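You operate a simulated robot arm through the tools that you are given. There is no shell and no other tool. Be economical: measure what you need, move in short steps, check, and stop when the job is done.

You run a simulated robot arm. Do the job below in one go: nothing can be reset, and whatever is moved stays where it is left.

JOB
Push the dipstick home, close the blue cap and the fuse box, and tighten both blue bolts.
Fine: leave the fuses and the grey bolts alone.

It is judged by the outcome, as a careful person would: the job done as asked, and still so three seconds after it is handed in. It fails if anything else is knocked over, pushed out of place, dropped, spilled or broken. A push-on lid holds only when it is set on centred and level and pressed home; a screw cap is set on level and turned clockwise until tight.

ROBOT AND FRAMES
A 7-joint arm with a two-finger parallel gripper on a trunk, on a base that drives. Base frame: it is fixed to the floor where the robot stands at the start and does not move with it; the origin is under the middle of the robot, x ahead of it, y to its left, z up. Units: mm, degrees, N and s.
With the tool pointing down near the work surface it reaches from about 340 to 780 mm from the robot's upright axis, wherever it stands. Its first joint turns from -166.0 to 166.0 degrees. Places, roughly: blue cap [700, -300, 800]; front blue bolt [300, -100, 800]; fuse box lid [1400, -600, 800]; rear blue bolt [400, 100, 900]; yellow dipstick [600, 0, 900]. Payload 3.91 kg.
The tool frame sits at the grasp point between the pads (the TCP): z along the fingers, y along the line on which they close. The tips reach 30 mm beyond it. The gripper opens to 110 mm. The fingers are 20 mm wide and 10 mm thick; the gripper's body (48 by 112 mm) begins 55 mm behind the TCP.
Orientation is that of the tool frame in the base frame, as a unit quaternion [x, y, z, w]. With the fingers straight down and closing along the base's y, the tool's x points along the base's -x, its y along +y and its z along -z.

CONTROLS
- The arm moves only by the tool arm_command. Its argument "deltas" is a list of rows, each a list of 7 numbers: the gripper command, from -1 (shut) to 1 (fully open), values between in proportion, then the shift along the tool's x, y, z in units of 200 mm (1.0 is 200 mm), then the turn, a rotation vector about the tool's x, y, z in units of 60 degrees (1.0 is 60 degrees). In form: [[gripper, dx, dy, dz, wx, wy, wz], ...]. A call has 1 to 8 rows; each row is the pose to reach, as a shift and turn from the pose commanded when the call began, along the tool's axes at that moment. A call with a number of a shift or a turn outside -1 to 1 is refused whole. A row lasts 0.2 s, in which the tool goes at most 50 mm and 8.6 degrees; a call with a longer step from one row to the next is refused whole, and so is a gripper value outside its range. A pose out of reach is approached as far as the arm can. The call stops where the force on the tool passes 40 N (or 10 N more than at its start, if that is more) or the arm is blocked; 0.2 s more then pass. Each finger travels about 153 mm/s and halts on what it meets, pressing with about 28 N; the grip force reading is that of the motor and also rises with nothing between the fingers. The clock runs only during rows and for 0.2 s after the last one: add rows that repeat a pose to give the fingers time. The reply holds the time, the measured pose of the TCP, the force on the tool along the base axes, the opening and the grip force, in the units named above and with some noise, with the torque about the TCP (base axes, N m) and any sound that the robot's microphone picked up.
- Cameras (640 x 400 px; columns grow to the right, rows downward): "scene" is now at [-9.5, 108.8, 1539.6]; the picture's right is [-0.50, -0.86, 0.00], its down [-0.63, 0.37, -0.68] and it looks along [0.59, -0.34, -0.73] (base axes); focal length 258 px, centre (320, 200). "wrist" rides on the gripper at [77, 7, -114] in the tool frame; the picture's right is [-0.09, 1.00, 0.00], its down [-0.80, -0.07, -0.59] and it looks along [-0.59, -0.05, 0.80] (tool axes); focal length 270 px, centre (320, 200). There is no depth. A picture from a camera that has moved, and an enlarged one, comes with that camera's place and axes in the base frame and with its lens.
- camera(camera): a new picture of that camera. It takes no simulated time.
- move_column(by): slides the trunk up (or, below 0, down) by that many mm; the arm and the scene camera ride with it, the base frame stays. It gives what a move gives, with no picture.
- roll_base(legs): drives the robot by 1 to 6 legs, each [ahead, turn to the left] in mm and degrees, along the robot's own axes; the way and the turn of a leg run together, so that a leg with both is an arc; at most 1500 mm and 180 degrees a leg. The arm and the cameras ride along, it lands a little off, and it stops where it bumps. It gives what a move gives.
- pan_tilt(pan, tilt): turns the head with the scene camera to pan (to the left, within 155 degrees either way) and tilt (down, from -29 to 69), counted from straight ahead of the robot. It gives what a move gives.
- zoom(camera, box): a new picture of the part [left, top, right, bottom] of that camera's present view, enlarged. It takes no simulated time.
- finish_job(): hands the job in; it is judged then, once.

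Work in short steps. Places have to be worked out from the pictures, the camera data and where the tool is seen: move nearer, look again, correct. Check each grasp and each placing, and mend what went wrong. You have 120 turns and 82 pictures in all, those below and enlarged ones among them. Open the gripper and draw the arm clear of the work before you hand the job in, unless the task says otherwise; then end with one line.

The tools are called after ">>>" as name(argument=value, ...) on one line, values as JSON. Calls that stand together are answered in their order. arm_command: Moves the arm, as the interface text tells. Its arguments: {"type":"object","properties":{"deltas":{"type":"array"}},"required":["deltas"]} The other tools are called the same way: move_column (by) slides the trunk up or down; roll_base (legs) drives the base; pan_tilt (pan, tilt) turns the head that bears the scene camera; camera (camera) takes a picture; zoom (camera, box) takes an enlarged picture of a part of a camera's view; finish_job () hands the job in.

At the start:

```text
time: 0.0
tcp_pos: [388.9, -137.3, 1145.6]
tcp_rot: [-0.001, 1.0, 0.0, 0.001]
ft_force: [0.8, -1.0, 0.8]
ft_torque: [0.02, 0.01, -0.01]
finger_gap: 109.8
grip_force: 0.1
trunk travel left (down, up): [-525.0, 85.0]
robot x, y, heading: [1.9, -1.2, -0.0]
head pan, tilt: [-30.3, 47.0]
```

scene: 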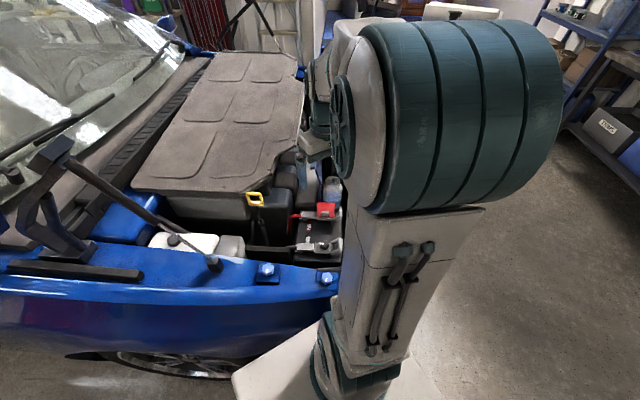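
wrist: 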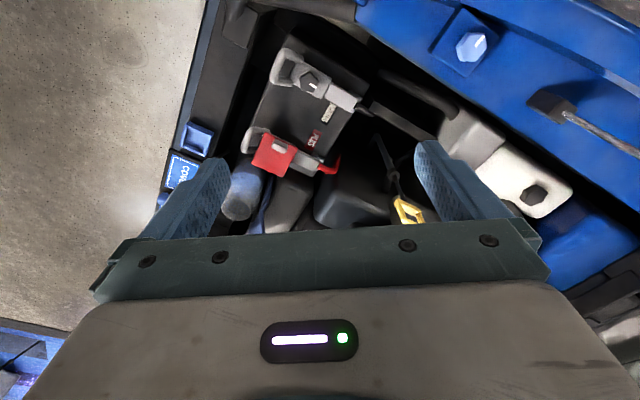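

The scene shows the engine bay with two blue bolts on the fender, the yellow dipstick ring, and part of the bay hidden by the arm. I'll zoom in on the visible part and the wrist view.

>>> zoom(camera="scene", box=[140, 140, 360, 290])

>>> zoom(camera="wrist", box=[140, 0, 640, 240])

```text
2.67 times, centred on (250, 215) of scene
camera zoom: at [-9.5, 108.8, 1539.6], right [-0.5, -0.86, 0.0], down [-0.63, 0.37, -0.68], along [0.59, -0.34, -0.73], focal length 688 px, centre (507, 160)
```

zoom: 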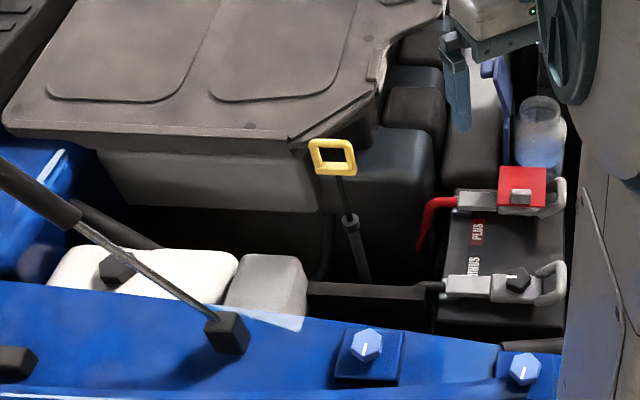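

```text
1.28 times, centred on (390, 120) of wrist
camera zoom: at [310.6, -130.1, 1259.3], right [0.09, 1.0, 0.0], down [0.8, -0.07, 0.59], along [0.59, -0.05, -0.8], focal length 346 px, centre (230, 302)
```

zoom: 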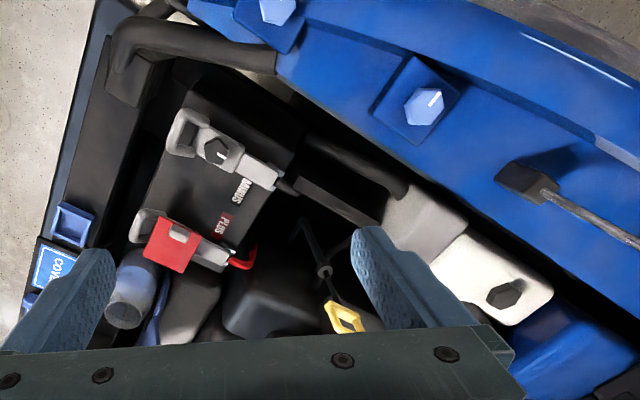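

The bolts are near (377,62,865) and (283,-81,828) by two-view estimates. Next I move the wrist camera right and forward a bit at height to see the blue cap and bottle.

>>> arm_command(deltas=[[1, 0, -0.22, 0, 0, 0, 0], [1, 0, -0.44, 0, 0, 0, 0], [1, 0, -0.66, 0, 0, 0, 0], [1, 0, -0.85, 0, 0, 0, 0], [1, 0, -0.85, 0, 0, 0, 0]])

>>> camera(camera="wrist")

>>> camera(camera="scene")

```text
time: 1.2
tcp_pos: [388.2, -307.6, 1145.6]
tcp_rot: [0.0, 1.0, -0.001, 0.001]
ft_force: [0.0, 0.0, -0.1]
ft_torque: [0.03, -0.01, 0.0]
finger_gap: 109.8
grip_force: 0.0
trunk travel left (down, up): [-525.0, 85.0]
robot x, y, heading: [-1.6, -3.3, 0.2]
head pan, tilt: [-30.3, 47.0]
```

```text
77 pictures are left
camera wrist: at [310.3, -300.5, 1259.8], right [0.09, 1.0, 0.0], down [0.8, -0.07, 0.59], along [0.59, -0.05, -0.8], focal length 270 px, centre (320, 200)
```

wrist: 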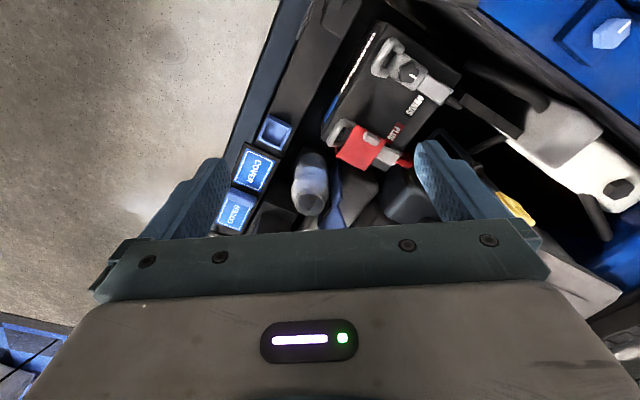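

```text
76 pictures are left
camera scene: at [-9.5, 108.8, 1539.6], right [-0.5, -0.86, 0.0], down [-0.63, 0.37, -0.68], along [0.59, -0.34, -0.73], focal length 258 px, centre (320, 200)
```

scene: 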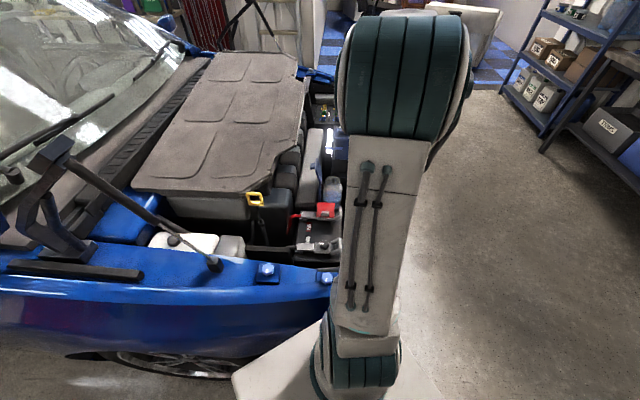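

The bottle and surroundings are visible now; zoom into both views to find the blue cap.

>>> zoom(camera="wrist", box=[210, 100, 450, 250])

>>> zoom(camera="scene", box=[240, 60, 400, 160])

>>> zoom(camera="scene", box=[270, 150, 366, 210])

```text
2.67 times, centred on (330, 175) of wrist
camera zoom: at [310.3, -300.5, 1259.8], right [0.09, 1.0, 0.0], down [0.8, -0.07, 0.59], along [0.59, -0.05, -0.8], focal length 721 px, centre (293, 267)
```

zoom: 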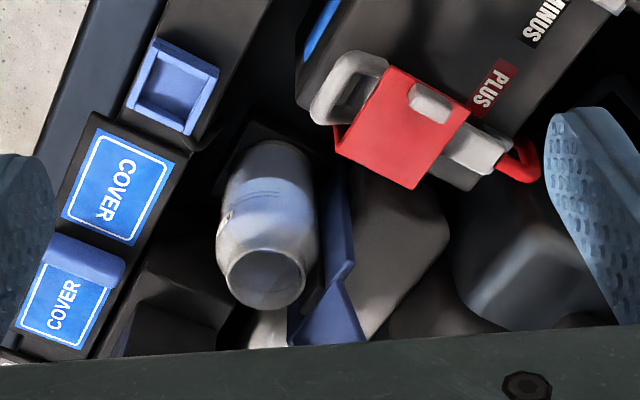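

```text
4.00 times, centred on (320, 110) of scene
camera zoom: at [-9.5, 108.8, 1539.6], right [-0.5, -0.86, 0.0], down [-0.63, 0.37, -0.68], along [0.59, -0.34, -0.73], focal length 1032 px, centre (320, 560)
```

zoom: 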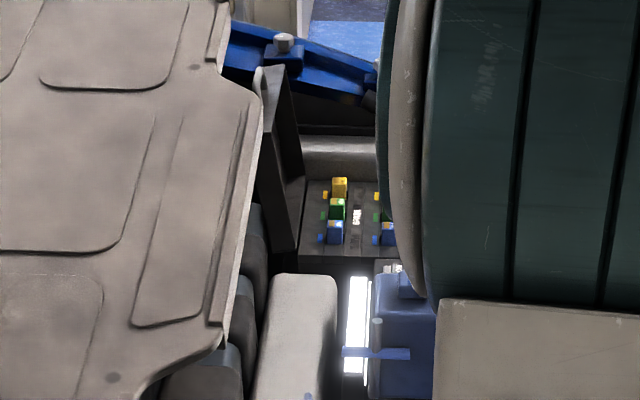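

```text
6.67 times, centred on (318, 180) of scene
camera zoom: at [-9.5, 108.8, 1539.6], right [-0.5, -0.86, 0.0], down [-0.63, 0.37, -0.68], along [0.59, -0.34, -0.73], focal length 1720 px, centre (333, 333)
```

zoom: 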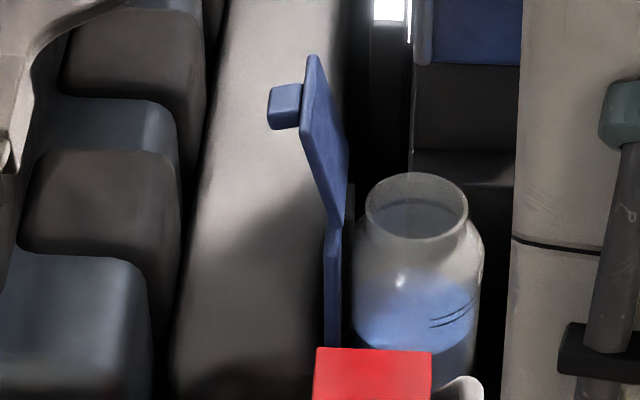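

The blue cap is a hinged flip lid left of the bottle; the mouth is about (672,-350,783). The dipstick ring is near (625,0,895) with the tube below it. I swing back toward the dipstick, turning the tool 30° to line up with the car.

>>> arm_command(deltas=[[1, -0.06, 0.19, 0, 0, 0, 0.1], [1, -0.12, 0.38, 0, 0, 0, 0.2], [1, -0.18, 0.57, 0, 0, 0, 0.3], [1, -0.24, 0.76, 0, 0, 0, 0.4], [1, -0.3, 0.95, 0, 0, 0, 0.5], [1, -0.3, 0.95, 0, 0, 0, 0.5]])

>>> arm_command(deltas=[[1, 0.03, 0.18, 0.1, 0, 0, 0], [1, 0.06, 0.36, 0.2, 0, 0, 0], [1, 0.09, 0.54, 0.3, 0, 0, 0], [1, 0.12, 0.73, 0.42, 0, 0, 0], [1, 0.12, 0.73, 0.42, 0, 0, 0]])

>>> camera(camera="wrist")

>>> camera(camera="scene")

```text
time: 2.6
tcp_pos: [449.0, -116.6, 1146.0]
tcp_rot: [0.259, 0.966, 0.0, 0.0]
ft_force: [-0.5, 0.9, 0.5]
ft_torque: [0.0, -0.02, -0.01]
finger_gap: 109.9
grip_force: 0.1
trunk travel left (down, up): [-525.0, 85.0]
robot x, y, heading: [1.3, -0.6, -0.0]
head pan, tilt: [-30.3, 47.0]
```

```text
time: 3.8
tcp_pos: [498.1, 20.3, 1060.4]
tcp_rot: [0.259, 0.966, 0.0, 0.0]
ft_force: [0.2, -0.4, -0.6]
ft_torque: [0.0, 0.02, -0.01]
finger_gap: 109.7
grip_force: 0.1
trunk travel left (down, up): [-525.0, 85.0]
robot x, y, heading: [1.5, -2.2, 0.1]
head pan, tilt: [-30.3, 47.0]
```

```text
72 pictures are left
camera wrist: at [435.7, 65.1, 1174.7], right [0.57, 0.82, 0.0], down [0.66, -0.46, 0.59], along [0.49, -0.34, -0.8], focal length 270 px, centre (320, 200)
```

wrist: 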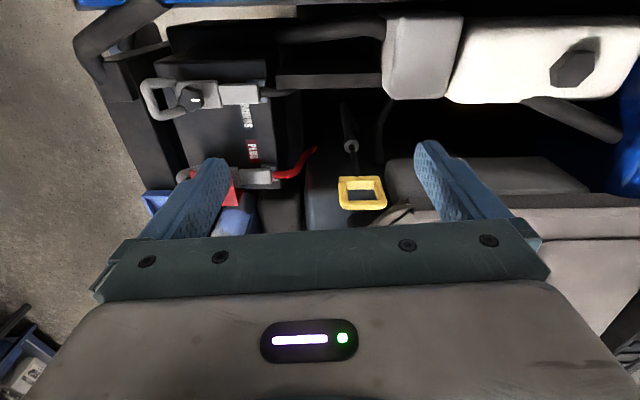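

```text
71 pictures are left
camera scene: at [-9.4, 108.8, 1539.6], right [-0.5, -0.86, 0.0], down [-0.63, 0.37, -0.68], along [0.59, -0.34, -0.73], focal length 258 px, centre (320, 200)
```

scene: 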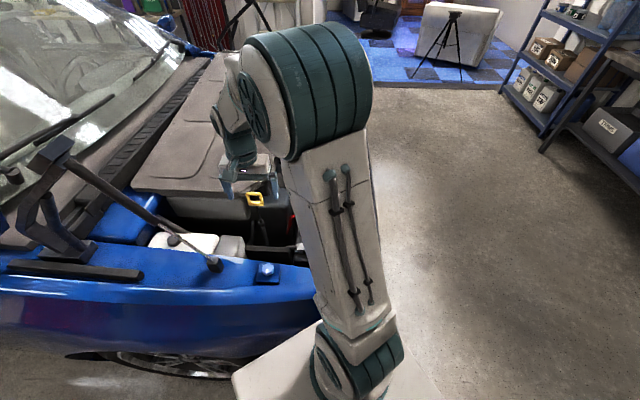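

The dipstick ring top is at about (635,-7,915), the collar about (619,-1,780), tilted ~8° toward the robot as it goes down. I close the gripper and go over the ring.

>>> arm_command(deltas=[[-1, 0, 0, 0, 0, 0, 0], [-1, -0.16, 0.06, 0.05, 0, 0, 0], [-1, -0.33, 0.12, 0.1, 0, 0, 0], [-1, -0.5, 0.18, 0.2, 0, 0, 0], [-1, -0.65, 0.225, 0.3, 0, 0, 0], [-1, -0.65, 0.225, 0.4, 0, 0, 0], [-1, -0.65, 0.225, 0.4, 0, 0, 0]])

>>> camera(camera="wrist")

>>> zoom(camera="scene", box=[200, 130, 320, 250])

```text
time: 5.4
tcp_pos: [636.2, -4.4, 981.1]
tcp_rot: [0.258, 0.966, 0.0, 0.0]
ft_force: [1.5, 0.1, -1.3]
ft_torque: [-0.02, 0.0, 0.05]
finger_gap: 0.0
grip_force: 28.0
trunk travel left (down, up): [-525.0, 85.0]
robot x, y, heading: [-2.5, 1.0, -0.1]
head pan, tilt: [-30.3, 47.0]
```

```text
70 pictures are left
camera wrist: at [572.5, 39.7, 1094.3], right [0.57, 0.82, 0.0], down [0.66, -0.46, 0.59], along [0.49, -0.34, -0.8], focal length 270 px, centre (320, 200)
```

wrist: 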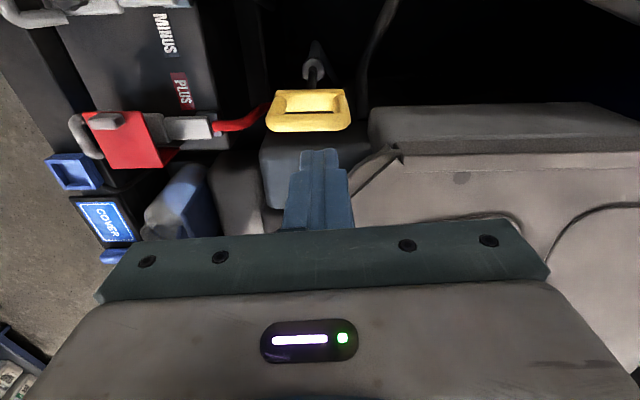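

```text
3.33 times, centred on (260, 190) of scene
camera zoom: at [-9.5, 108.8, 1539.6], right [-0.5, -0.86, 0.0], down [-0.63, 0.37, -0.68], along [0.59, -0.34, -0.73], focal length 860 px, centre (520, 233)
```

zoom: 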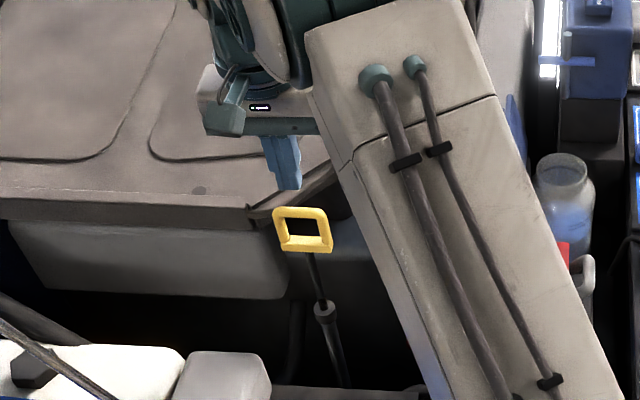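

The ring top is about (625,-4,920), so I shift ~11 mm toward the robot and descend along the tube's axis in steps, watching the force.

>>> arm_command(deltas=[[-1, 0.05, -0.02, 0, 0, 0, 0], [-1, 0.05, -0.02, 0.1, 0, 0, 0], [-1, 0.06, -0.02, 0.2, 0, 0, 0], [-1, 0.073, -0.02, 0.3, 0, 0, 0], [-1, 0.073, -0.02, 0.3, 0, 0, 0]])

>>> zoom(camera="scene", box=[200, 130, 320, 250])

```text
time: 6.6
tcp_pos: [620.2, -1.8, 921.5]
tcp_rot: [0.259, 0.966, 0.001, -0.001]
ft_force: [-0.1, -0.1, -0.4]
ft_torque: [0.01, -0.01, 0.02]
finger_gap: 0.2
grip_force: 27.9
trunk travel left (down, up): [-525.0, 85.0]
robot x, y, heading: [-0.9, 2.6, 0.3]
head pan, tilt: [-30.3, 47.0]
```

```text
3.33 times, centred on (260, 190) of scene
camera zoom: at [-9.4, 108.8, 1539.6], right [-0.5, -0.86, 0.0], down [-0.63, 0.37, -0.68], along [0.59, -0.34, -0.73], focal length 860 px, centre (520, 233)
```

zoom: 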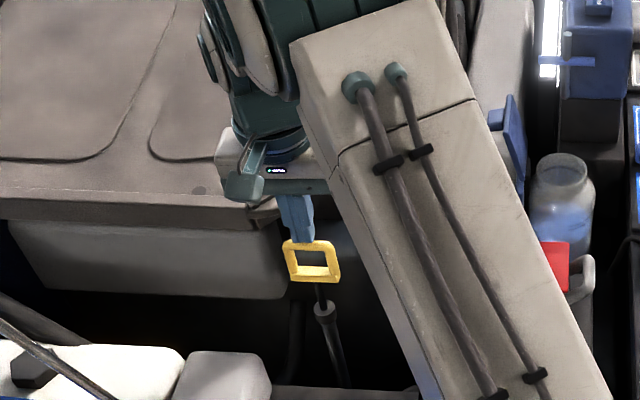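

The dipstick is sliding in with little resistance; continue down until force rises.

>>> arm_command(deltas=[[-1, 0.007, 0, 0.06, 0, 0, 0], [-1, 0.014, 0, 0.12, 0, 0, 0], [-1, 0.021, 0, 0.17, 0, 0, 0], [-1, 0.028, 0, 0.22, 0, 0, 0], [-1, 0.035, 0, 0.27, 0, 0, 0], [-1, 0.04, 0, 0.31, 0, 0, 0], [-1, 0.045, 0, 0.35, 0, 0, 0]])

>>> zoom(camera="scene", box=[200, 130, 320, 250])

```text
time: 8.1
tcp_pos: [614.8, 3.3, 865.7]
tcp_rot: [0.259, 0.966, 0.001, 0.007]
ft_force: [-12.7, 1.0, 22.4]
ft_torque: [-0.15, 0.31, -0.07]
finger_gap: 0.1
grip_force: 28.1
trunk travel left (down, up): [-525.0, 85.0]
robot x, y, heading: [1.9, 0.0, 0.0]
head pan, tilt: [-30.3, 47.0]
stopped in row 7: the force on the tool passed its limit (the readings are from after the stop); the commanded pose is now the measured one
```

```text
3.33 times, centred on (260, 190) of scene
camera zoom: at [-13.9, 109.0, 1539.8], right [-0.5, -0.86, 0.0], down [-0.63, 0.37, -0.68], along [0.59, -0.34, -0.73], focal length 860 px, centre (520, 233)
```

zoom: 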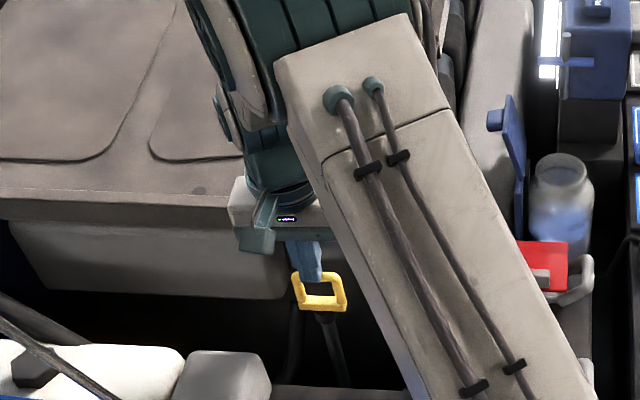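

Force rose with the ring sitting at the collar. I lift straight off and look at it.

>>> arm_command(deltas=[[-1, 0, 0, -0.1, 0, 0, 0], [-1, 0, 0, -0.3, 0, 0, 0], [-1, 0.1, 0, -0.5, 0, 0, 0], [-1, 0.3, 0, -0.6, 0, 0, 0], [-1, 0.5, 0, -0.65, 0, 0, 0], [-1, 0.5, 0, -0.65, 0, 0, 0]])

>>> camera(camera="wrist")

>>> zoom(camera="scene", box=[200, 130, 320, 250])

```text
time: 9.5
tcp_pos: [529.3, 51.1, 992.0]
tcp_rot: [0.259, 0.966, 0.001, 0.005]
ft_force: [-0.2, 0.1, 0.1]
ft_torque: [-0.01, 0.02, -0.01]
finger_gap: 0.1
grip_force: 28.5
trunk travel left (down, up): [-525.0, 85.0]
robot x, y, heading: [0.8, -0.7, 0.0]
head pan, tilt: [-30.3, 47.0]
```

```text
66 pictures are left
camera wrist: at [463.7, 96.7, 1104.8], right [0.57, 0.82, 0.01], down [0.65, -0.46, 0.6], along [0.5, -0.34, -0.8], focal length 270 px, centre (320, 200)
```

wrist: 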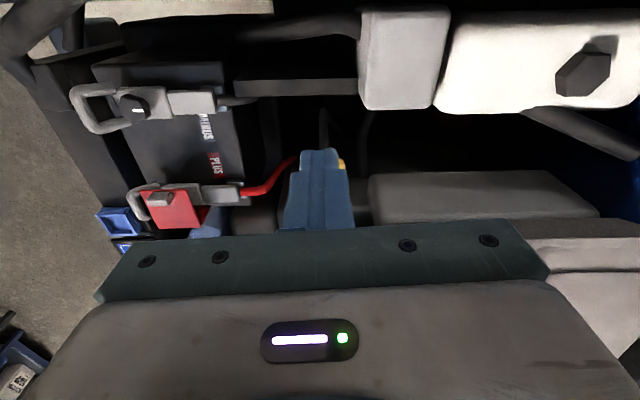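

```text
3.33 times, centred on (260, 190) of scene
camera zoom: at [-9.4, 108.9, 1539.6], right [-0.5, -0.86, 0.0], down [-0.63, 0.37, -0.68], along [0.59, -0.34, -0.73], focal length 860 px, centre (520, 233)
```

zoom: 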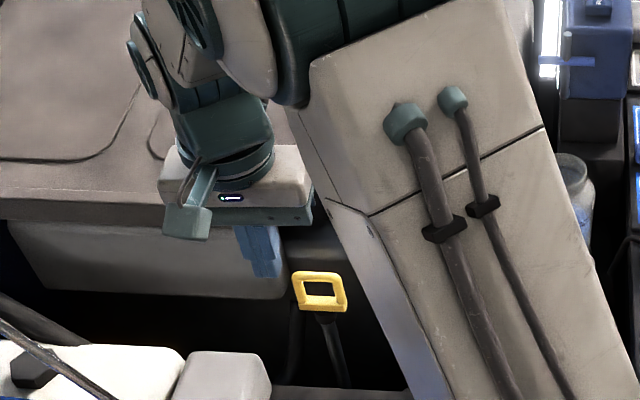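

Check closely that no bare stick remains between ring and collar.

>>> zoom(camera="scene", box=[246, 196, 286, 226])

```text
13.33 times, centred on (266, 211) of scene
camera zoom: at [-9.4, 108.9, 1539.6], right [-0.5, -0.86, 0.0], down [-0.63, 0.37, -0.68], along [0.59, -0.34, -0.73], focal length 3439 px, centre (1040, 53)
```

zoom: 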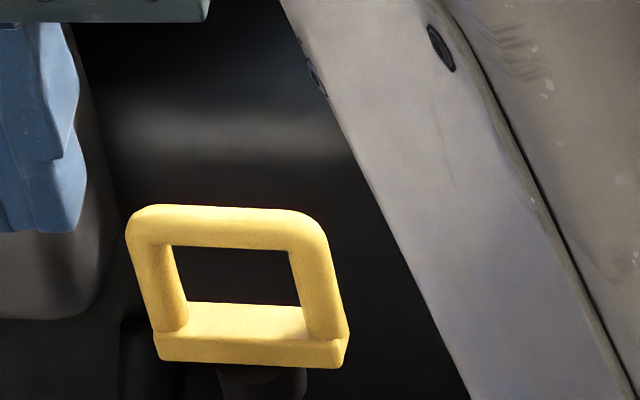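

The dipstick is home. Before backing the base ~150 mm to get comfortable reach at the bolts, I look behind.

>>> arm_command(deltas=[[0.3, 0.2, 0, -0.1, 0, 0, 0], [0.3, 0.4, 0, -0.2, 0, 0, 0], [0.3, 0.4, 0, -0.2, 0, 0, 0]])

>>> pan_tilt(pan=150, tilt=45)

>>> camera(camera="scene")

```text
time: 10.3
tcp_pos: [459.5, 92.1, 1031.0]
tcp_rot: [0.259, 0.966, 0.0, 0.005]
ft_force: [-0.4, 0.6, -0.7]
ft_torque: [0.01, -0.01, -0.04]
finger_gap: 71.5
grip_force: 0.1
trunk travel left (down, up): [-525.0, 85.0]
robot x, y, heading: [2.2, 0.5, -0.2]
head pan, tilt: [-30.3, 47.0]
```

```text
time: 13.0
tcp_pos: [459.0, 91.4, 1030.8]
tcp_rot: [0.259, 0.966, 0.001, 0.005]
ft_force: [-0.1, 0.1, 0.0]
ft_torque: [-0.02, -0.01, 0.0]
finger_gap: 71.2
grip_force: 0.1
trunk travel left (down, up): [-525.0, 85.0]
robot x, y, heading: [1.1, -3.7, 0.0]
head pan, tilt: [150.0, 45.0]
```

```text
63 pictures are left
camera scene: at [-148.7, 189.8, 1542.4], right [0.5, 0.87, 0.0], down [0.61, -0.35, -0.71], along [-0.61, 0.35, -0.71], focal length 258 px, centre (320, 200)
```

scene: 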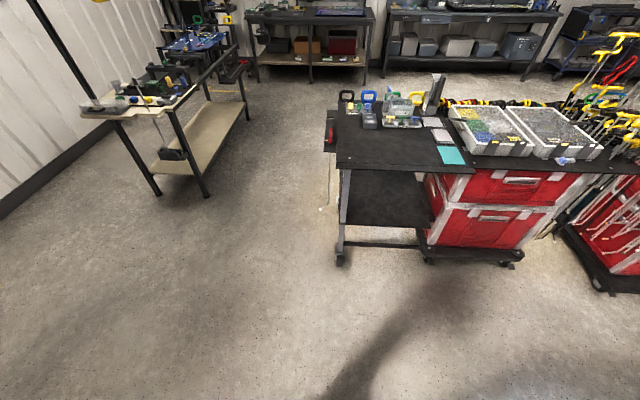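

Clear behind for well over half a metre. Back up 150 mm and return the camera to the bolts.

>>> roll_base(legs=[[-150, 0]])

>>> pan_tilt(pan=-20, tilt=52)

>>> camera(camera="scene")

>>> camera(camera="wrist")

```text
time: 14.4
tcp_pos: [308.8, 93.5, 1031.6]
tcp_rot: [0.258, 0.966, 0.001, 0.006]
ft_force: [-0.2, -0.1, 0.3]
ft_torque: [0.0, -0.01, 0.06]
finger_gap: 71.3
grip_force: 0.1
trunk travel left (down, up): [-525.0, 85.0]
robot x, y, heading: [-147.5, -0.7, -0.4]
head pan, tilt: [150.0, 45.0]
```

```text
time: 16.9
tcp_pos: [309.1, 92.8, 1029.9]
tcp_rot: [0.259, 0.966, 0.001, 0.005]
ft_force: [-0.5, 0.9, -0.3]
ft_torque: [0.02, -0.02, 0.0]
finger_gap: 71.8
grip_force: 0.0
trunk travel left (down, up): [-525.0, 85.0]
robot x, y, heading: [-146.9, 1.9, -0.1]
head pan, tilt: [-20.0, 52.0]
```

```text
62 pictures are left
camera scene: at [-157.9, 123.4, 1532.8], right [-0.34, -0.94, 0.0], down [-0.74, 0.27, -0.62], along [0.58, -0.21, -0.79], focal length 258 px, centre (320, 200)
```

scene: 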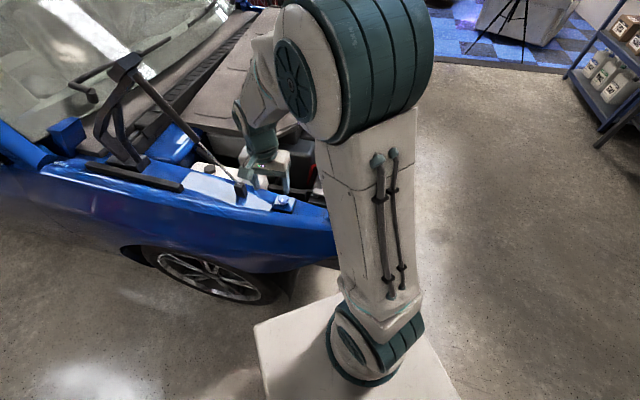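

```text
61 pictures are left
camera wrist: at [244.5, 137.0, 1143.7], right [0.57, 0.82, 0.01], down [0.65, -0.46, 0.6], along [0.5, -0.34, -0.8], focal length 270 px, centre (320, 200)
```

wrist: 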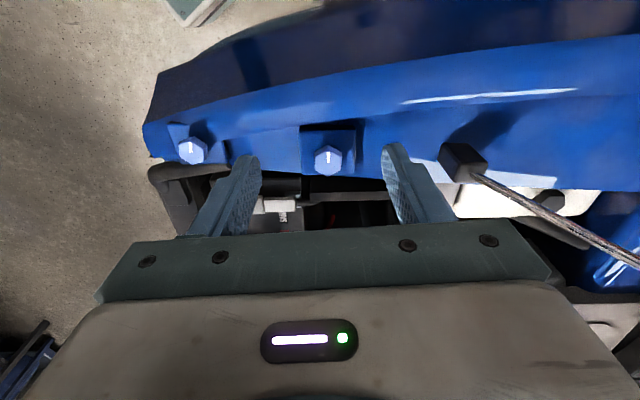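

I see both bolts and the white marks. The rear bolt computes again to (376,60,~860); move above it with open fingers.

>>> arm_command(deltas=[[0.3, -0.12, 0.01, 0.1, 0, 0, 0], [0.3, -0.25, 0.02, 0.25, 0, 0, 0], [0.3, -0.37, 0.025, 0.4, 0, 0, 0], [0.3, -0.37, 0.025, 0.45, 0, 0, 0], [0.3, -0.37, 0.025, 0.45, 0, 0, 0]])

>>> zoom(camera="wrist", box=[200, 20, 440, 170])

>>> zoom(camera="scene", box=[220, 150, 340, 230])

```text
time: 18.1
tcp_pos: [378.2, 61.3, 942.4]
tcp_rot: [0.259, 0.966, 0.001, 0.006]
ft_force: [-0.5, 0.3, -0.1]
ft_torque: [-0.02, 0.02, -0.02]
finger_gap: 71.2
grip_force: 0.0
trunk travel left (down, up): [-525.0, 85.0]
robot x, y, heading: [-155.4, 0.7, 0.1]
head pan, tilt: [-20.0, 52.0]
```

```text
2.67 times, centred on (320, 95) of wrist
camera zoom: at [312.3, 104.7, 1054.1], right [0.57, 0.82, 0.01], down [0.65, -0.46, 0.6], along [0.5, -0.34, -0.8], focal length 721 px, centre (320, 480)
```

zoom: 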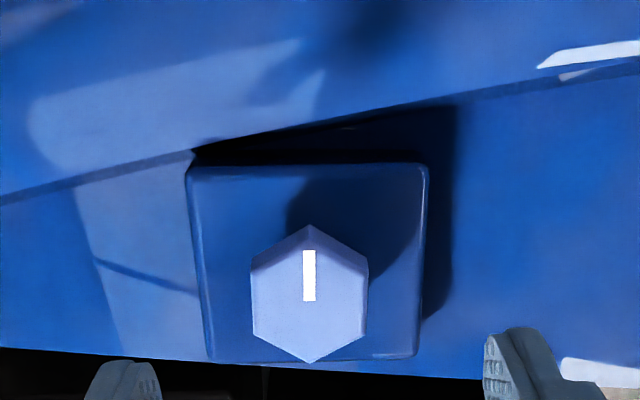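

```text
5.00 times, centred on (280, 190) of scene
camera zoom: at [-158.1, 123.4, 1532.8], right [-0.34, -0.94, 0.0], down [-0.74, 0.27, -0.62], along [0.58, -0.21, -0.79], focal length 1290 px, centre (520, 250)
```

zoom: 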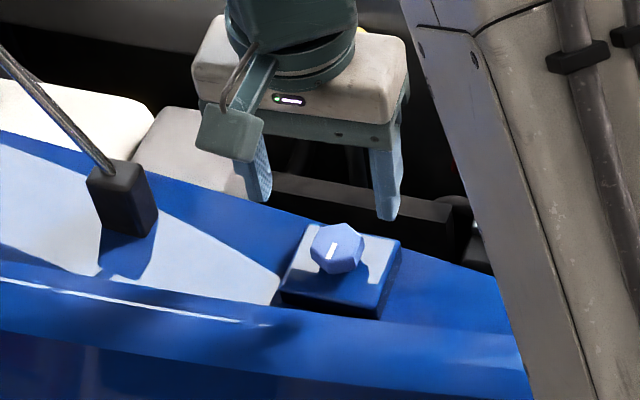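

Bolt flats are already perpendicular to the finger-closing axis; its centre is (378,57.5) with top ~861. I descend to straddle it and close.

>>> arm_command(deltas=[[0.3, -0.01, -0.0165, 0.1, 0, 0, 0], [0.3, -0.01, -0.0165, 0.2, 0, 0, 0], [0.3, -0.01, -0.0165, 0.27, 0, 0, 0], [0.3, -0.01, -0.0165, 0.31, 0, 0, 0], [0.3, -0.01, -0.0165, 0.31, 0, 0, 0]])

>>> zoom(camera="scene", box=[220, 150, 340, 230])

>>> zoom(camera="wrist", box=[200, 80, 440, 230])

```text
time: 19.3
tcp_pos: [378.5, 56.0, 878.3]
tcp_rot: [0.259, 0.966, 0.001, 0.005]
ft_force: [0.3, 0.0, -0.3]
ft_torque: [0.05, 0.01, 0.0]
finger_gap: 71.3
grip_force: 0.1
trunk travel left (down, up): [-525.0, 85.0]
robot x, y, heading: [-153.0, 1.0, -0.3]
head pan, tilt: [-20.0, 52.0]
```

```text
5.00 times, centred on (280, 190) of scene
camera zoom: at [-157.8, 123.4, 1532.8], right [-0.34, -0.94, 0.0], down [-0.74, 0.27, -0.62], along [0.58, -0.21, -0.79], focal length 1290 px, centre (520, 250)
```

zoom: 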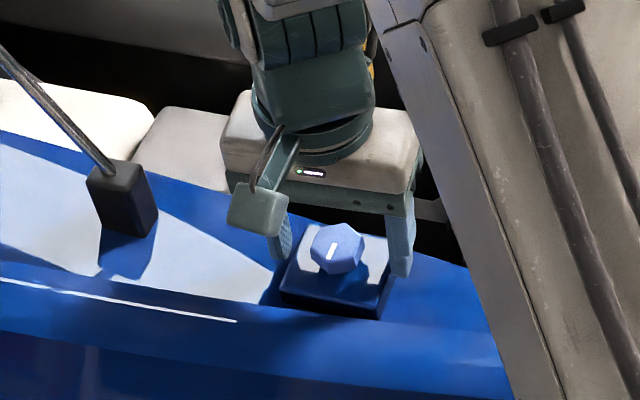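

```text
2.67 times, centred on (320, 155) of wrist
camera zoom: at [312.9, 100.4, 992.3], right [0.57, 0.82, 0.01], down [0.65, -0.46, 0.6], along [0.5, -0.34, -0.8], focal length 721 px, centre (320, 320)
```

zoom: 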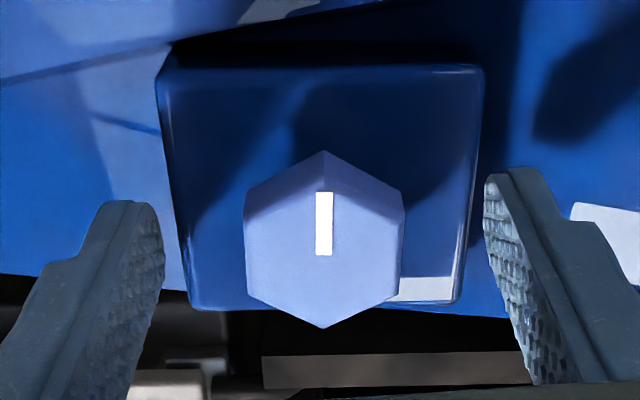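

Bolt is centred between the fingers. Close on it.

>>> arm_command(deltas=[[0, 0, 0, 0, 0, 0, 0], [-0.5, 0, 0, 0, 0, 0, 0], [-1, 0, 0, 0, 0, 0, 0], [-1, 0, 0, 0, 0, 0, 0]])

```text
time: 20.3
tcp_pos: [378.5, 57.2, 878.9]
tcp_rot: [0.259, 0.966, 0.002, 0.005]
ft_force: [2.1, 3.7, -3.1]
ft_torque: [0.51, -0.17, -0.74]
finger_gap: 68.8
grip_force: 44.7
trunk travel left (down, up): [-525.0, 85.0]
robot x, y, heading: [-151.2, 0.5, -0.0]
head pan, tilt: [-20.0, 52.0]
```

The fingers stopped at 68.8 mm, which is the plate's width, so the tips are below the plate top. I reopen, rise 12 mm, and close again gently.

>>> arm_command(deltas=[[0.4, 0, 0, 0, 0, 0, 0], [0.4, 0, 0, 0, 0, 0, 0], [0.4, 0, 0, -0.06, 0, 0, 0], [0.4, 0, 0, -0.06, 0, 0, 0], [0, 0, 0, -0.06, 0, 0, 0], [-0.5, 0, 0, -0.06, 0, 0, 0], [-1, 0, 0, -0.06, 0, 0, 0], [-1, 0, 0, -0.06, 0, 0, 0]])

>>> zoom(camera="scene", box=[240, 170, 330, 230])

```text
time: 22.1
tcp_pos: [379.5, 56.5, 891.6]
tcp_rot: [0.259, 0.966, 0.001, 0.005]
ft_force: [2.9, 3.2, 2.6]
ft_torque: [0.18, -0.05, -0.01]
finger_gap: 35.5
grip_force: 44.6
trunk travel left (down, up): [-525.0, 85.0]
robot x, y, heading: [-152.6, 3.6, -0.0]
head pan, tilt: [-20.0, 52.0]
```

```text
6.67 times, centred on (285, 200) of scene
camera zoom: at [-157.7, 123.8, 1532.8], right [-0.34, -0.94, 0.0], down [-0.74, 0.27, -0.62], along [0.58, -0.21, -0.79], focal length 1720 px, centre (553, 200)
```

zoom: 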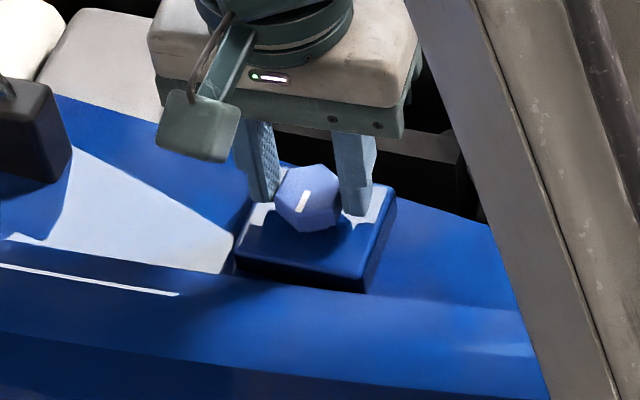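

Gripped (35.5 mm across flats). Turn clockwise (about tool +z) in small steps, watching torque.

>>> arm_command(deltas=[[-1, 0, 0, 0, 0, 0, 0.13], [-1, 0, 0, 0, 0, 0, 0.26], [-1, 0, 0, 0, 0, 0, 0.39], [-1, 0, 0, 0, 0, 0, 0.5], [-1, 0, 0, 0, 0, 0, 0.5]])

>>> zoom(camera="scene", box=[240, 170, 330, 230])

```text
time: 23.3
tcp_pos: [376.6, 56.5, 892.5]
tcp_rot: [0.501, 0.866, 0.003, 0.005]
ft_force: [-0.1, 1.6, 3.1]
ft_torque: [-0.36, -0.11, 0.0]
finger_gap: 35.3
grip_force: 44.8
trunk travel left (down, up): [-525.0, 85.0]
robot x, y, heading: [-151.4, 0.4, -0.1]
head pan, tilt: [-20.0, 52.0]
```

```text
6.67 times, centred on (285, 200) of scene
camera zoom: at [-158.3, 123.7, 1532.8], right [-0.34, -0.94, 0.0], down [-0.74, 0.27, -0.62], along [0.58, -0.21, -0.79], focal length 1720 px, centre (553, 200)
```

zoom: 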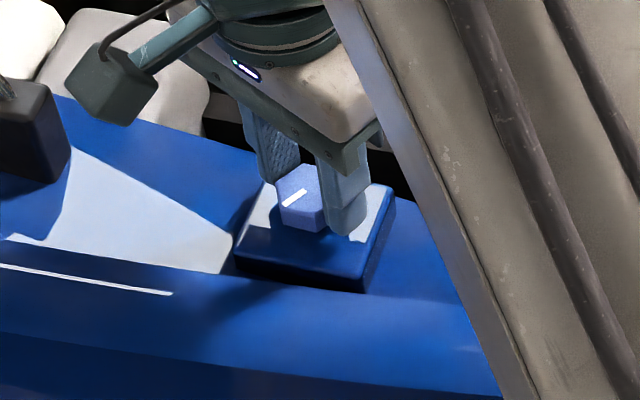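

The bolt turned with the gripper, no resistance yet. Continue another ~58°.

>>> arm_command(deltas=[[-1, 0, 0, 0, 0, 0, 0.14], [-1, 0, 0, 0, 0, 0, 0.28], [-1, 0, 0, 0, 0, 0, 0.42], [-1, 0, 0, 0, 0, 0, 0.56], [-1, 0, 0, 0, 0, 0, 0.7], [-1, 0, 0, 0, 0, 0, 0.84], [-1, 0, 0, 0, 0, 0, 0.98], [-1, 0, 0, 0, 0, 0, 0.98]])

>>> zoom(camera="scene", box=[240, 170, 330, 230])

```text
time: 25.1
tcp_pos: [375.2, 55.1, 890.1]
tcp_rot: [0.861, 0.509, 0.003, 0.002]
ft_force: [-20.5, -4.4, -3.4]
ft_torque: [-0.45, 0.89, 0.6]
finger_gap: 35.1
grip_force: 44.9
trunk travel left (down, up): [-525.0, 85.0]
robot x, y, heading: [-148.4, -0.5, 0.2]
head pan, tilt: [-20.0, 52.0]
```

```text
6.67 times, centred on (285, 200) of scene
camera zoom: at [-160.2, 122.9, 1532.7], right [-0.34, -0.94, 0.0], down [-0.74, 0.27, -0.62], along [0.58, -0.21, -0.79], focal length 1720 px, centre (553, 200)
```

zoom: 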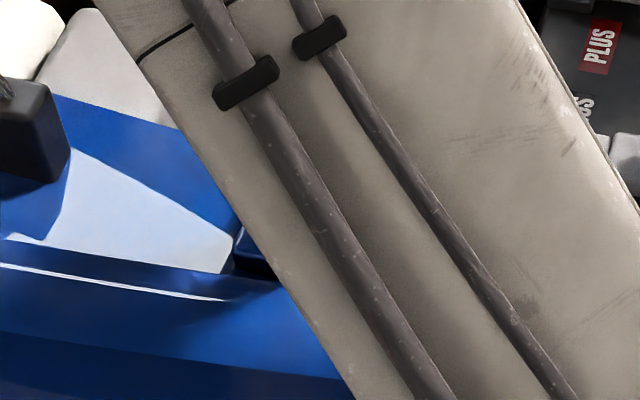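

All ~89° turned but a 20 N side load built up (slight off-centre). I release to relieve it and look with the wrist camera.

>>> arm_command(deltas=[[0, 0, 0, 0, 0, 0, 0], [0, 0, 0, 0, 0, 0, 0], [0, 0, 0, -0.15, 0, 0, 0], [0, 0, 0, -0.15, 0, 0, 0]])

>>> camera(camera="wrist")

```text
time: 26.1
tcp_pos: [378.7, 56.3, 921.1]
tcp_rot: [0.861, 0.509, 0.005, 0.003]
ft_force: [0.5, 0.1, -0.6]
ft_torque: [0.03, -0.01, 0.01]
finger_gap: 55.1
grip_force: 0.0
trunk travel left (down, up): [-525.0, 85.0]
robot x, y, heading: [-149.7, -2.9, 0.2]
head pan, tilt: [-20.0, 52.0]
```

```text
53 pictures are left
camera wrist: at [418.3, 120.7, 1035.8], right [0.83, -0.56, 0.01], down [-0.45, -0.67, 0.59], along [-0.32, -0.49, -0.81], focal length 270 px, centre (320, 200)
```

wrist: 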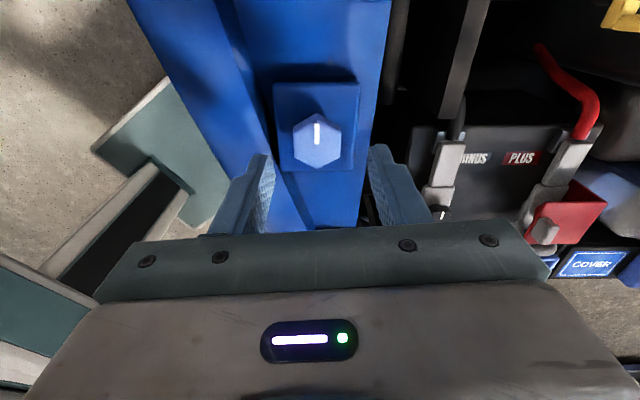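

The mark turned 89° with the tool. Bolt centre recomputed as (377,58); I re-grip centred and turn further.

>>> arm_command(deltas=[[0, 0.003, -0.0116, 0.08, 0, 0, 0], [0, 0.003, -0.0116, 0.15, 0, 0, 0], [0, 0.003, -0.0116, 0.15, 0, 0, 0], [-0.5, 0.003, -0.0116, 0.15, 0, 0, 0], [-1, 0.003, -0.0116, 0.15, 0, 0, 0], [-1, 0.003, -0.0116, 0.15, 0, 0, 0]])

>>> arm_command(deltas=[[-1, 0, 0, 0, 0, 0, 0.14], [-1, 0, 0, 0, 0, 0, 0.28], [-1, 0, 0, 0, 0, 0, 0.42], [-1, 0, 0, 0, 0, 0, 0.5], [-1, 0, 0, 0, 0, 0, 0.5]])

```text
time: 27.5
tcp_pos: [375.5, 58.0, 891.0]
tcp_rot: [0.861, 0.508, 0.004, 0.002]
ft_force: [0.1, -0.8, -0.1]
ft_torque: [-0.03, -0.13, 0.08]
finger_gap: 35.4
grip_force: 44.6
trunk travel left (down, up): [-525.0, 85.0]
robot x, y, heading: [-148.3, -2.4, 0.2]
head pan, tilt: [-20.0, 52.0]
```

```text
time: 28.7
tcp_pos: [376.4, 58.2, 891.5]
tcp_rot: [0.963, 0.269, 0.005, 0.001]
ft_force: [0.2, 0.7, -2.7]
ft_torque: [0.08, 0.17, 0.29]
finger_gap: 35.3
grip_force: 45.3
trunk travel left (down, up): [-525.0, 85.0]
robot x, y, heading: [-151.5, 1.4, 0.1]
head pan, tilt: [-20.0, 52.0]
```

No side load now; torque ~0.3 N m. Keep turning.

>>> arm_command(deltas=[[-1, 0, 0, 0, 0, 0, 0.14], [-1, 0, 0, 0, 0, 0, 0.28], [-1, 0, 0, 0, 0, 0, 0.42], [-1, 0, 0, 0, 0, 0, 0.5], [-1, 0, 0, 0, 0, 0, 0.5]])

```text
time: 29.9
tcp_pos: [374.9, 58.2, 891.5]
tcp_rot: [1.0, 0.009, 0.006, 0.0]
ft_force: [-1.1, 2.6, 1.8]
ft_torque: [0.1, 0.07, 0.44]
finger_gap: 35.4
grip_force: 45.2
trunk travel left (down, up): [-525.0, 85.0]
robot x, y, heading: [-150.1, -1.7, -0.1]
head pan, tilt: [-20.0, 52.0]
```

Still turning, torque rising slowly (0.44 N m, 149° so far). Continue.

>>> arm_command(deltas=[[-1, 0, 0, 0, 0, 0, 0.14], [-1, 0, 0, 0, 0, 0, 0.28], [-1, 0, 0, 0, 0, 0, 0.42], [-1, 0, 0, 0, 0, 0, 0.5], [-1, 0, 0, 0, 0, 0, 0.5]])

>>> camera(camera="wrist")

```text
time: 31.1
tcp_pos: [376.3, 57.5, 891.5]
tcp_rot: [0.968, -0.25, 0.005, -0.001]
ft_force: [-1.1, 3.7, -2.1]
ft_torque: [-0.01, -0.51, 0.54]
finger_gap: 35.2
grip_force: 45.2
trunk travel left (down, up): [-525.0, 85.0]
robot x, y, heading: [-153.0, -0.2, -0.0]
head pan, tilt: [-20.0, 52.0]
```

```text
52 pictures are left
camera wrist: at [438.3, 15.0, 1005.7], right [-0.56, -0.83, -0.01], down [-0.67, 0.45, 0.59], along [-0.48, 0.33, -0.81], focal length 270 px, centre (320, 200)
```

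wrist: 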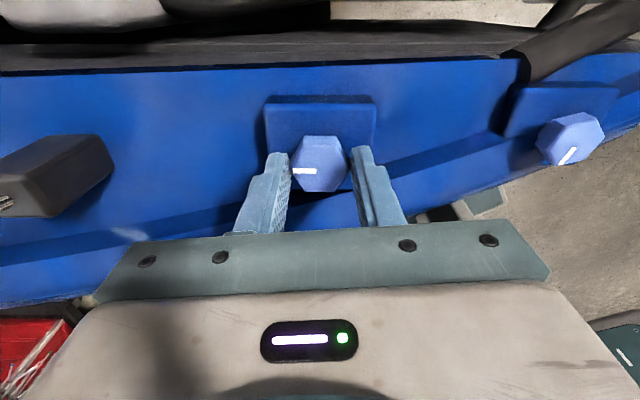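

The mark hasn't moved since the first 90°: the fingers have been slipping round it, so the bolt seems to be at its stop. Zoom to confirm.

>>> zoom(camera="wrist", box=[250, 90, 390, 210])

```text
3.33 times, centred on (320, 150) of wrist
camera zoom: at [438.3, 15.0, 1005.7], right [-0.56, -0.83, -0.01], down [-0.67, 0.45, 0.59], along [-0.48, 0.33, -0.81], focal length 901 px, centre (320, 367)
```

zoom: 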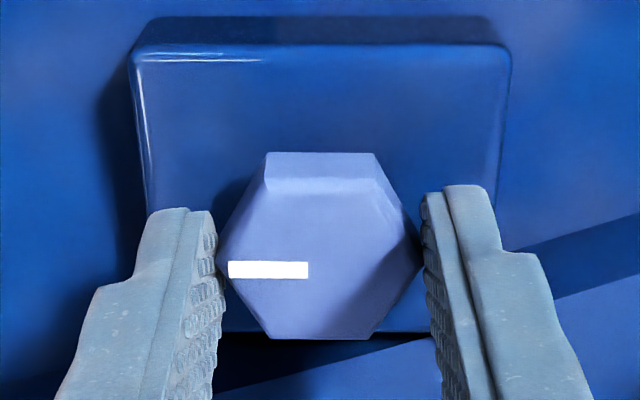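

The mark is square to the plate (exactly 90° turned) and the bolt holds against the twist: tight. I open, lift, and unwind the wrist while moving toward the front bolt.

>>> arm_command(deltas=[[0.1, 0, 0, 0, 0, 0, 0], [0.1, 0, 0, 0, 0, 0, 0], [0.1, 0, 0, -0.2, 0, 0, 0], [0.1, 0, 0, -0.4, 0, 0, -0.14], [0.1, 0, 0, -0.4, 0, 0, -0.28], [0.1, 0, 0, -0.4, 0, 0, -0.42], [0.1, 0, 0, -0.4, 0, 0, -0.56], [0.1, 0, 0, -0.4, 0, 0, -0.7]])

>>> arm_command(deltas=[[0.1, 0, 0, 0, 0, 0, -0.14], [0.1, 0, 0, 0, 0, 0, -0.28], [0.1, 0, 0, 0, 0, 0, -0.42], [0.1, 0, 0, 0, 0, 0, -0.56], [0.1, 0, 0, 0, 0, 0, -0.7], [0.1, 0, 0, 0, 0, 0, -0.84], [0.1, 0, 0, 0, 0, 0, -0.98]])

>>> arm_command(deltas=[[0.1, 0, 0, 0, 0, 0, -0.14], [0.1, 0, 0, 0, 0, 0, -0.28], [0.1, 0, 0, 0, 0, 0, -0.42], [0.1, 0, 0, 0, 0, 0, -0.56], [0.1, 0, 0, 0, 0, 0, -0.7], [0.1, 0, 0, 0, 0, 0, -0.84], [0.1, 0, 0, 0, 0, 0, -0.98]])

>>> arm_command(deltas=[[0.1, 0, 0, 0, 0, 0, -0.14], [0.1, 0, 0, 0, 0, 0, -0.28], [0.1, 0, 0, 0, 0, 0, -0.31], [0.1, 0, 0, 0, 0, 0, -0.31]])

```text
time: 32.9
tcp_pos: [375.4, 58.2, 970.4]
tcp_rot: [0.993, 0.117, 0.005, 0.001]
ft_force: [0.6, 0.5, -0.1]
ft_torque: [0.0, 0.01, 0.01]
finger_gap: 60.4
grip_force: 0.0
trunk travel left (down, up): [-525.0, 85.0]
robot x, y, heading: [-148.8, 1.8, 0.0]
head pan, tilt: [-20.0, 52.0]
```

```text
time: 34.5
tcp_pos: [375.4, 57.0, 971.5]
tcp_rot: [0.808, 0.589, 0.005, 0.003]
ft_force: [-0.8, 0.1, 0.7]
ft_torque: [-0.02, -0.02, 0.01]
finger_gap: 60.3
grip_force: 0.0
trunk travel left (down, up): [-525.0, 85.0]
robot x, y, heading: [-146.6, 0.2, 0.2]
head pan, tilt: [-20.0, 52.0]
```

```text
time: 36.1
tcp_pos: [376.7, 56.7, 971.3]
tcp_rot: [0.415, 0.91, 0.003, 0.005]
ft_force: [-0.2, 0.3, 0.2]
ft_torque: [0.01, 0.0, 0.0]
finger_gap: 60.8
grip_force: 0.0
trunk travel left (down, up): [-525.0, 85.0]
robot x, y, heading: [-147.2, -2.2, -0.1]
head pan, tilt: [-20.0, 52.0]
```

```text
time: 37.1
tcp_pos: [375.8, 56.7, 971.4]
tcp_rot: [0.264, 0.964, 0.001, 0.005]
ft_force: [0.3, 0.3, 0.6]
ft_torque: [0.01, 0.0, 0.01]
finger_gap: 60.4
grip_force: 0.1
trunk travel left (down, up): [-525.0, 85.0]
robot x, y, heading: [-148.6, -1.0, -0.1]
head pan, tilt: [-20.0, 52.0]
```

Unwound. Now move over the front bolt (~(283,-81)) at safe height and look.

>>> arm_command(deltas=[[0.1, 0.01, -0.2, 0, 0, 0, 0], [0.1, 0.03, -0.42, 0, 0, 0, 0], [0.1, 0.05, -0.64, 0.1, 0, 0, 0], [0.1, 0.058, -0.83, 0.2, 0, 0, 0], [0.1, 0.058, -0.83, 0.2, 0, 0, 0]])

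>>> camera(camera="wrist")

>>> camera(camera="scene")

```text
time: 38.3
tcp_pos: [281.7, -79.6, 930.6]
tcp_rot: [0.263, 0.965, 0.001, 0.004]
ft_force: [-0.3, 0.4, 0.1]
ft_torque: [0.01, -0.01, 0.0]
finger_gap: 60.4
grip_force: 0.1
trunk travel left (down, up): [-525.0, 85.0]
robot x, y, heading: [-151.4, 1.7, -0.1]
head pan, tilt: [-20.0, 52.0]
```

```text
50 pictures are left
camera wrist: at [216.6, -34.3, 1043.2], right [0.58, 0.81, 0.01], down [0.65, -0.47, 0.6], along [0.49, -0.35, -0.8], focal length 270 px, centre (320, 200)
```

wrist: 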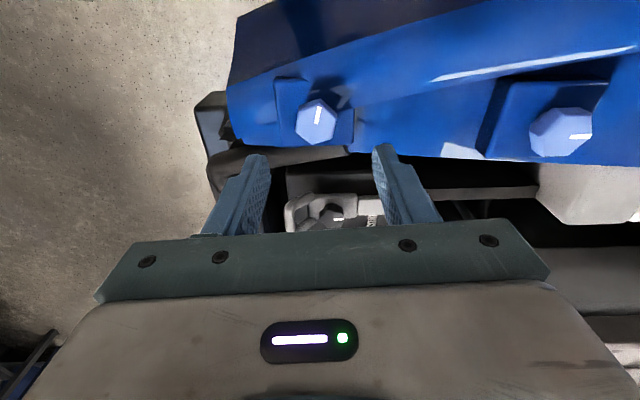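

```text
49 pictures are left
camera scene: at [-158.0, 123.4, 1532.8], right [-0.34, -0.94, 0.0], down [-0.74, 0.27, -0.62], along [0.58, -0.21, -0.79], focal length 258 px, centre (320, 200)
```

scene: 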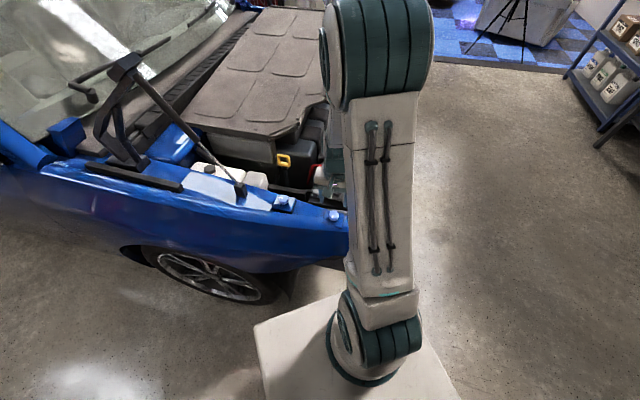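

Front bolt computes to about (277.5,-82, top ~836). Descend to just level with its top and check.

>>> arm_command(deltas=[[0.1, 0.012, -0.021, 0.1, 0, 0, 0], [0.1, 0.012, -0.021, 0.2, 0, 0, 0], [0.1, 0.012, -0.021, 0.28, 0, 0, 0], [0.1, 0.012, -0.021, 0.28, 0, 0, 0]])

>>> zoom(camera="wrist", box=[200, 80, 440, 230])

>>> zoom(camera="scene", box=[290, 180, 380, 240])

```text
time: 39.3
tcp_pos: [276.7, -82.0, 874.8]
tcp_rot: [0.264, 0.965, 0.001, 0.005]
ft_force: [-0.3, -0.5, 0.5]
ft_torque: [0.01, 0.0, 0.02]
finger_gap: 60.3
grip_force: 0.1
trunk travel left (down, up): [-525.0, 85.0]
robot x, y, heading: [-151.0, 1.6, -0.0]
head pan, tilt: [-20.0, 52.0]
```

```text
2.67 times, centred on (320, 155) of wrist
camera zoom: at [212.8, -36.5, 987.1], right [0.58, 0.81, 0.01], down [0.65, -0.47, 0.6], along [0.49, -0.35, -0.8], focal length 721 px, centre (320, 320)
```

zoom: 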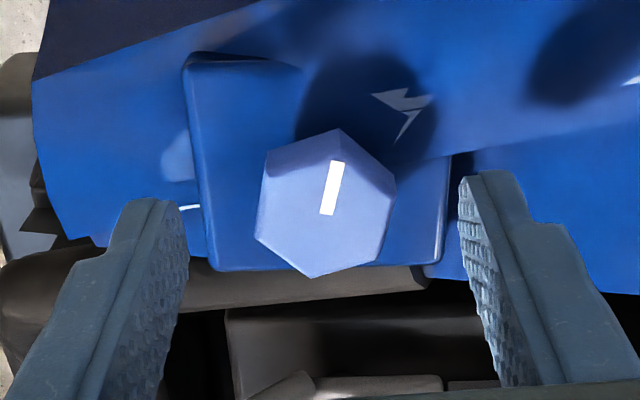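

```text
6.67 times, centred on (335, 210) of scene
camera zoom: at [-157.8, 123.3, 1532.8], right [-0.34, -0.94, 0.0], down [-0.74, 0.27, -0.62], along [0.58, -0.21, -0.79], focal length 1720 px, centre (220, 133)
```

zoom: 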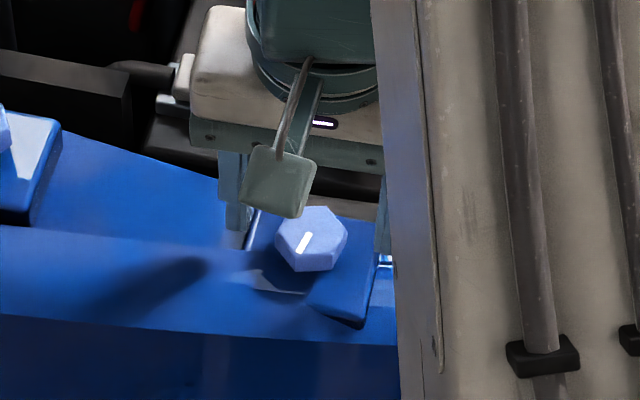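

Bolt centred between fingers (≈(278,-81.5,836)), with its flats ~8° clockwise of my tool. I align, descend ~11 mm and close.

>>> arm_command(deltas=[[0.1, 0, 0, 0, 0, 0, 0.13], [0.1, -0.005, 0, 0.03, 0, 0, 0.13], [0.1, -0.005, 0, 0.052, 0, 0, 0.13], [-0.3, -0.005, 0, 0.052, 0, 0, 0.13], [-1, -0.005, 0, 0.052, 0, 0, 0.13], [-1, -0.005, 0, 0.052, 0, 0, 0.13], [-1, -0.005, 0, 0.052, 0, 0, 0.13]])

```text
time: 40.9
tcp_pos: [280.0, -81.0, 864.6]
tcp_rot: [0.328, 0.945, 0.003, 0.005]
ft_force: [5.8, 5.9, 0.5]
ft_torque: [0.35, -0.15, 0.06]
finger_gap: 33.7
grip_force: 44.8
trunk travel left (down, up): [-525.0, 85.0]
robot x, y, heading: [-150.8, -2.3, -0.1]
head pan, tilt: [-20.0, 52.0]
```

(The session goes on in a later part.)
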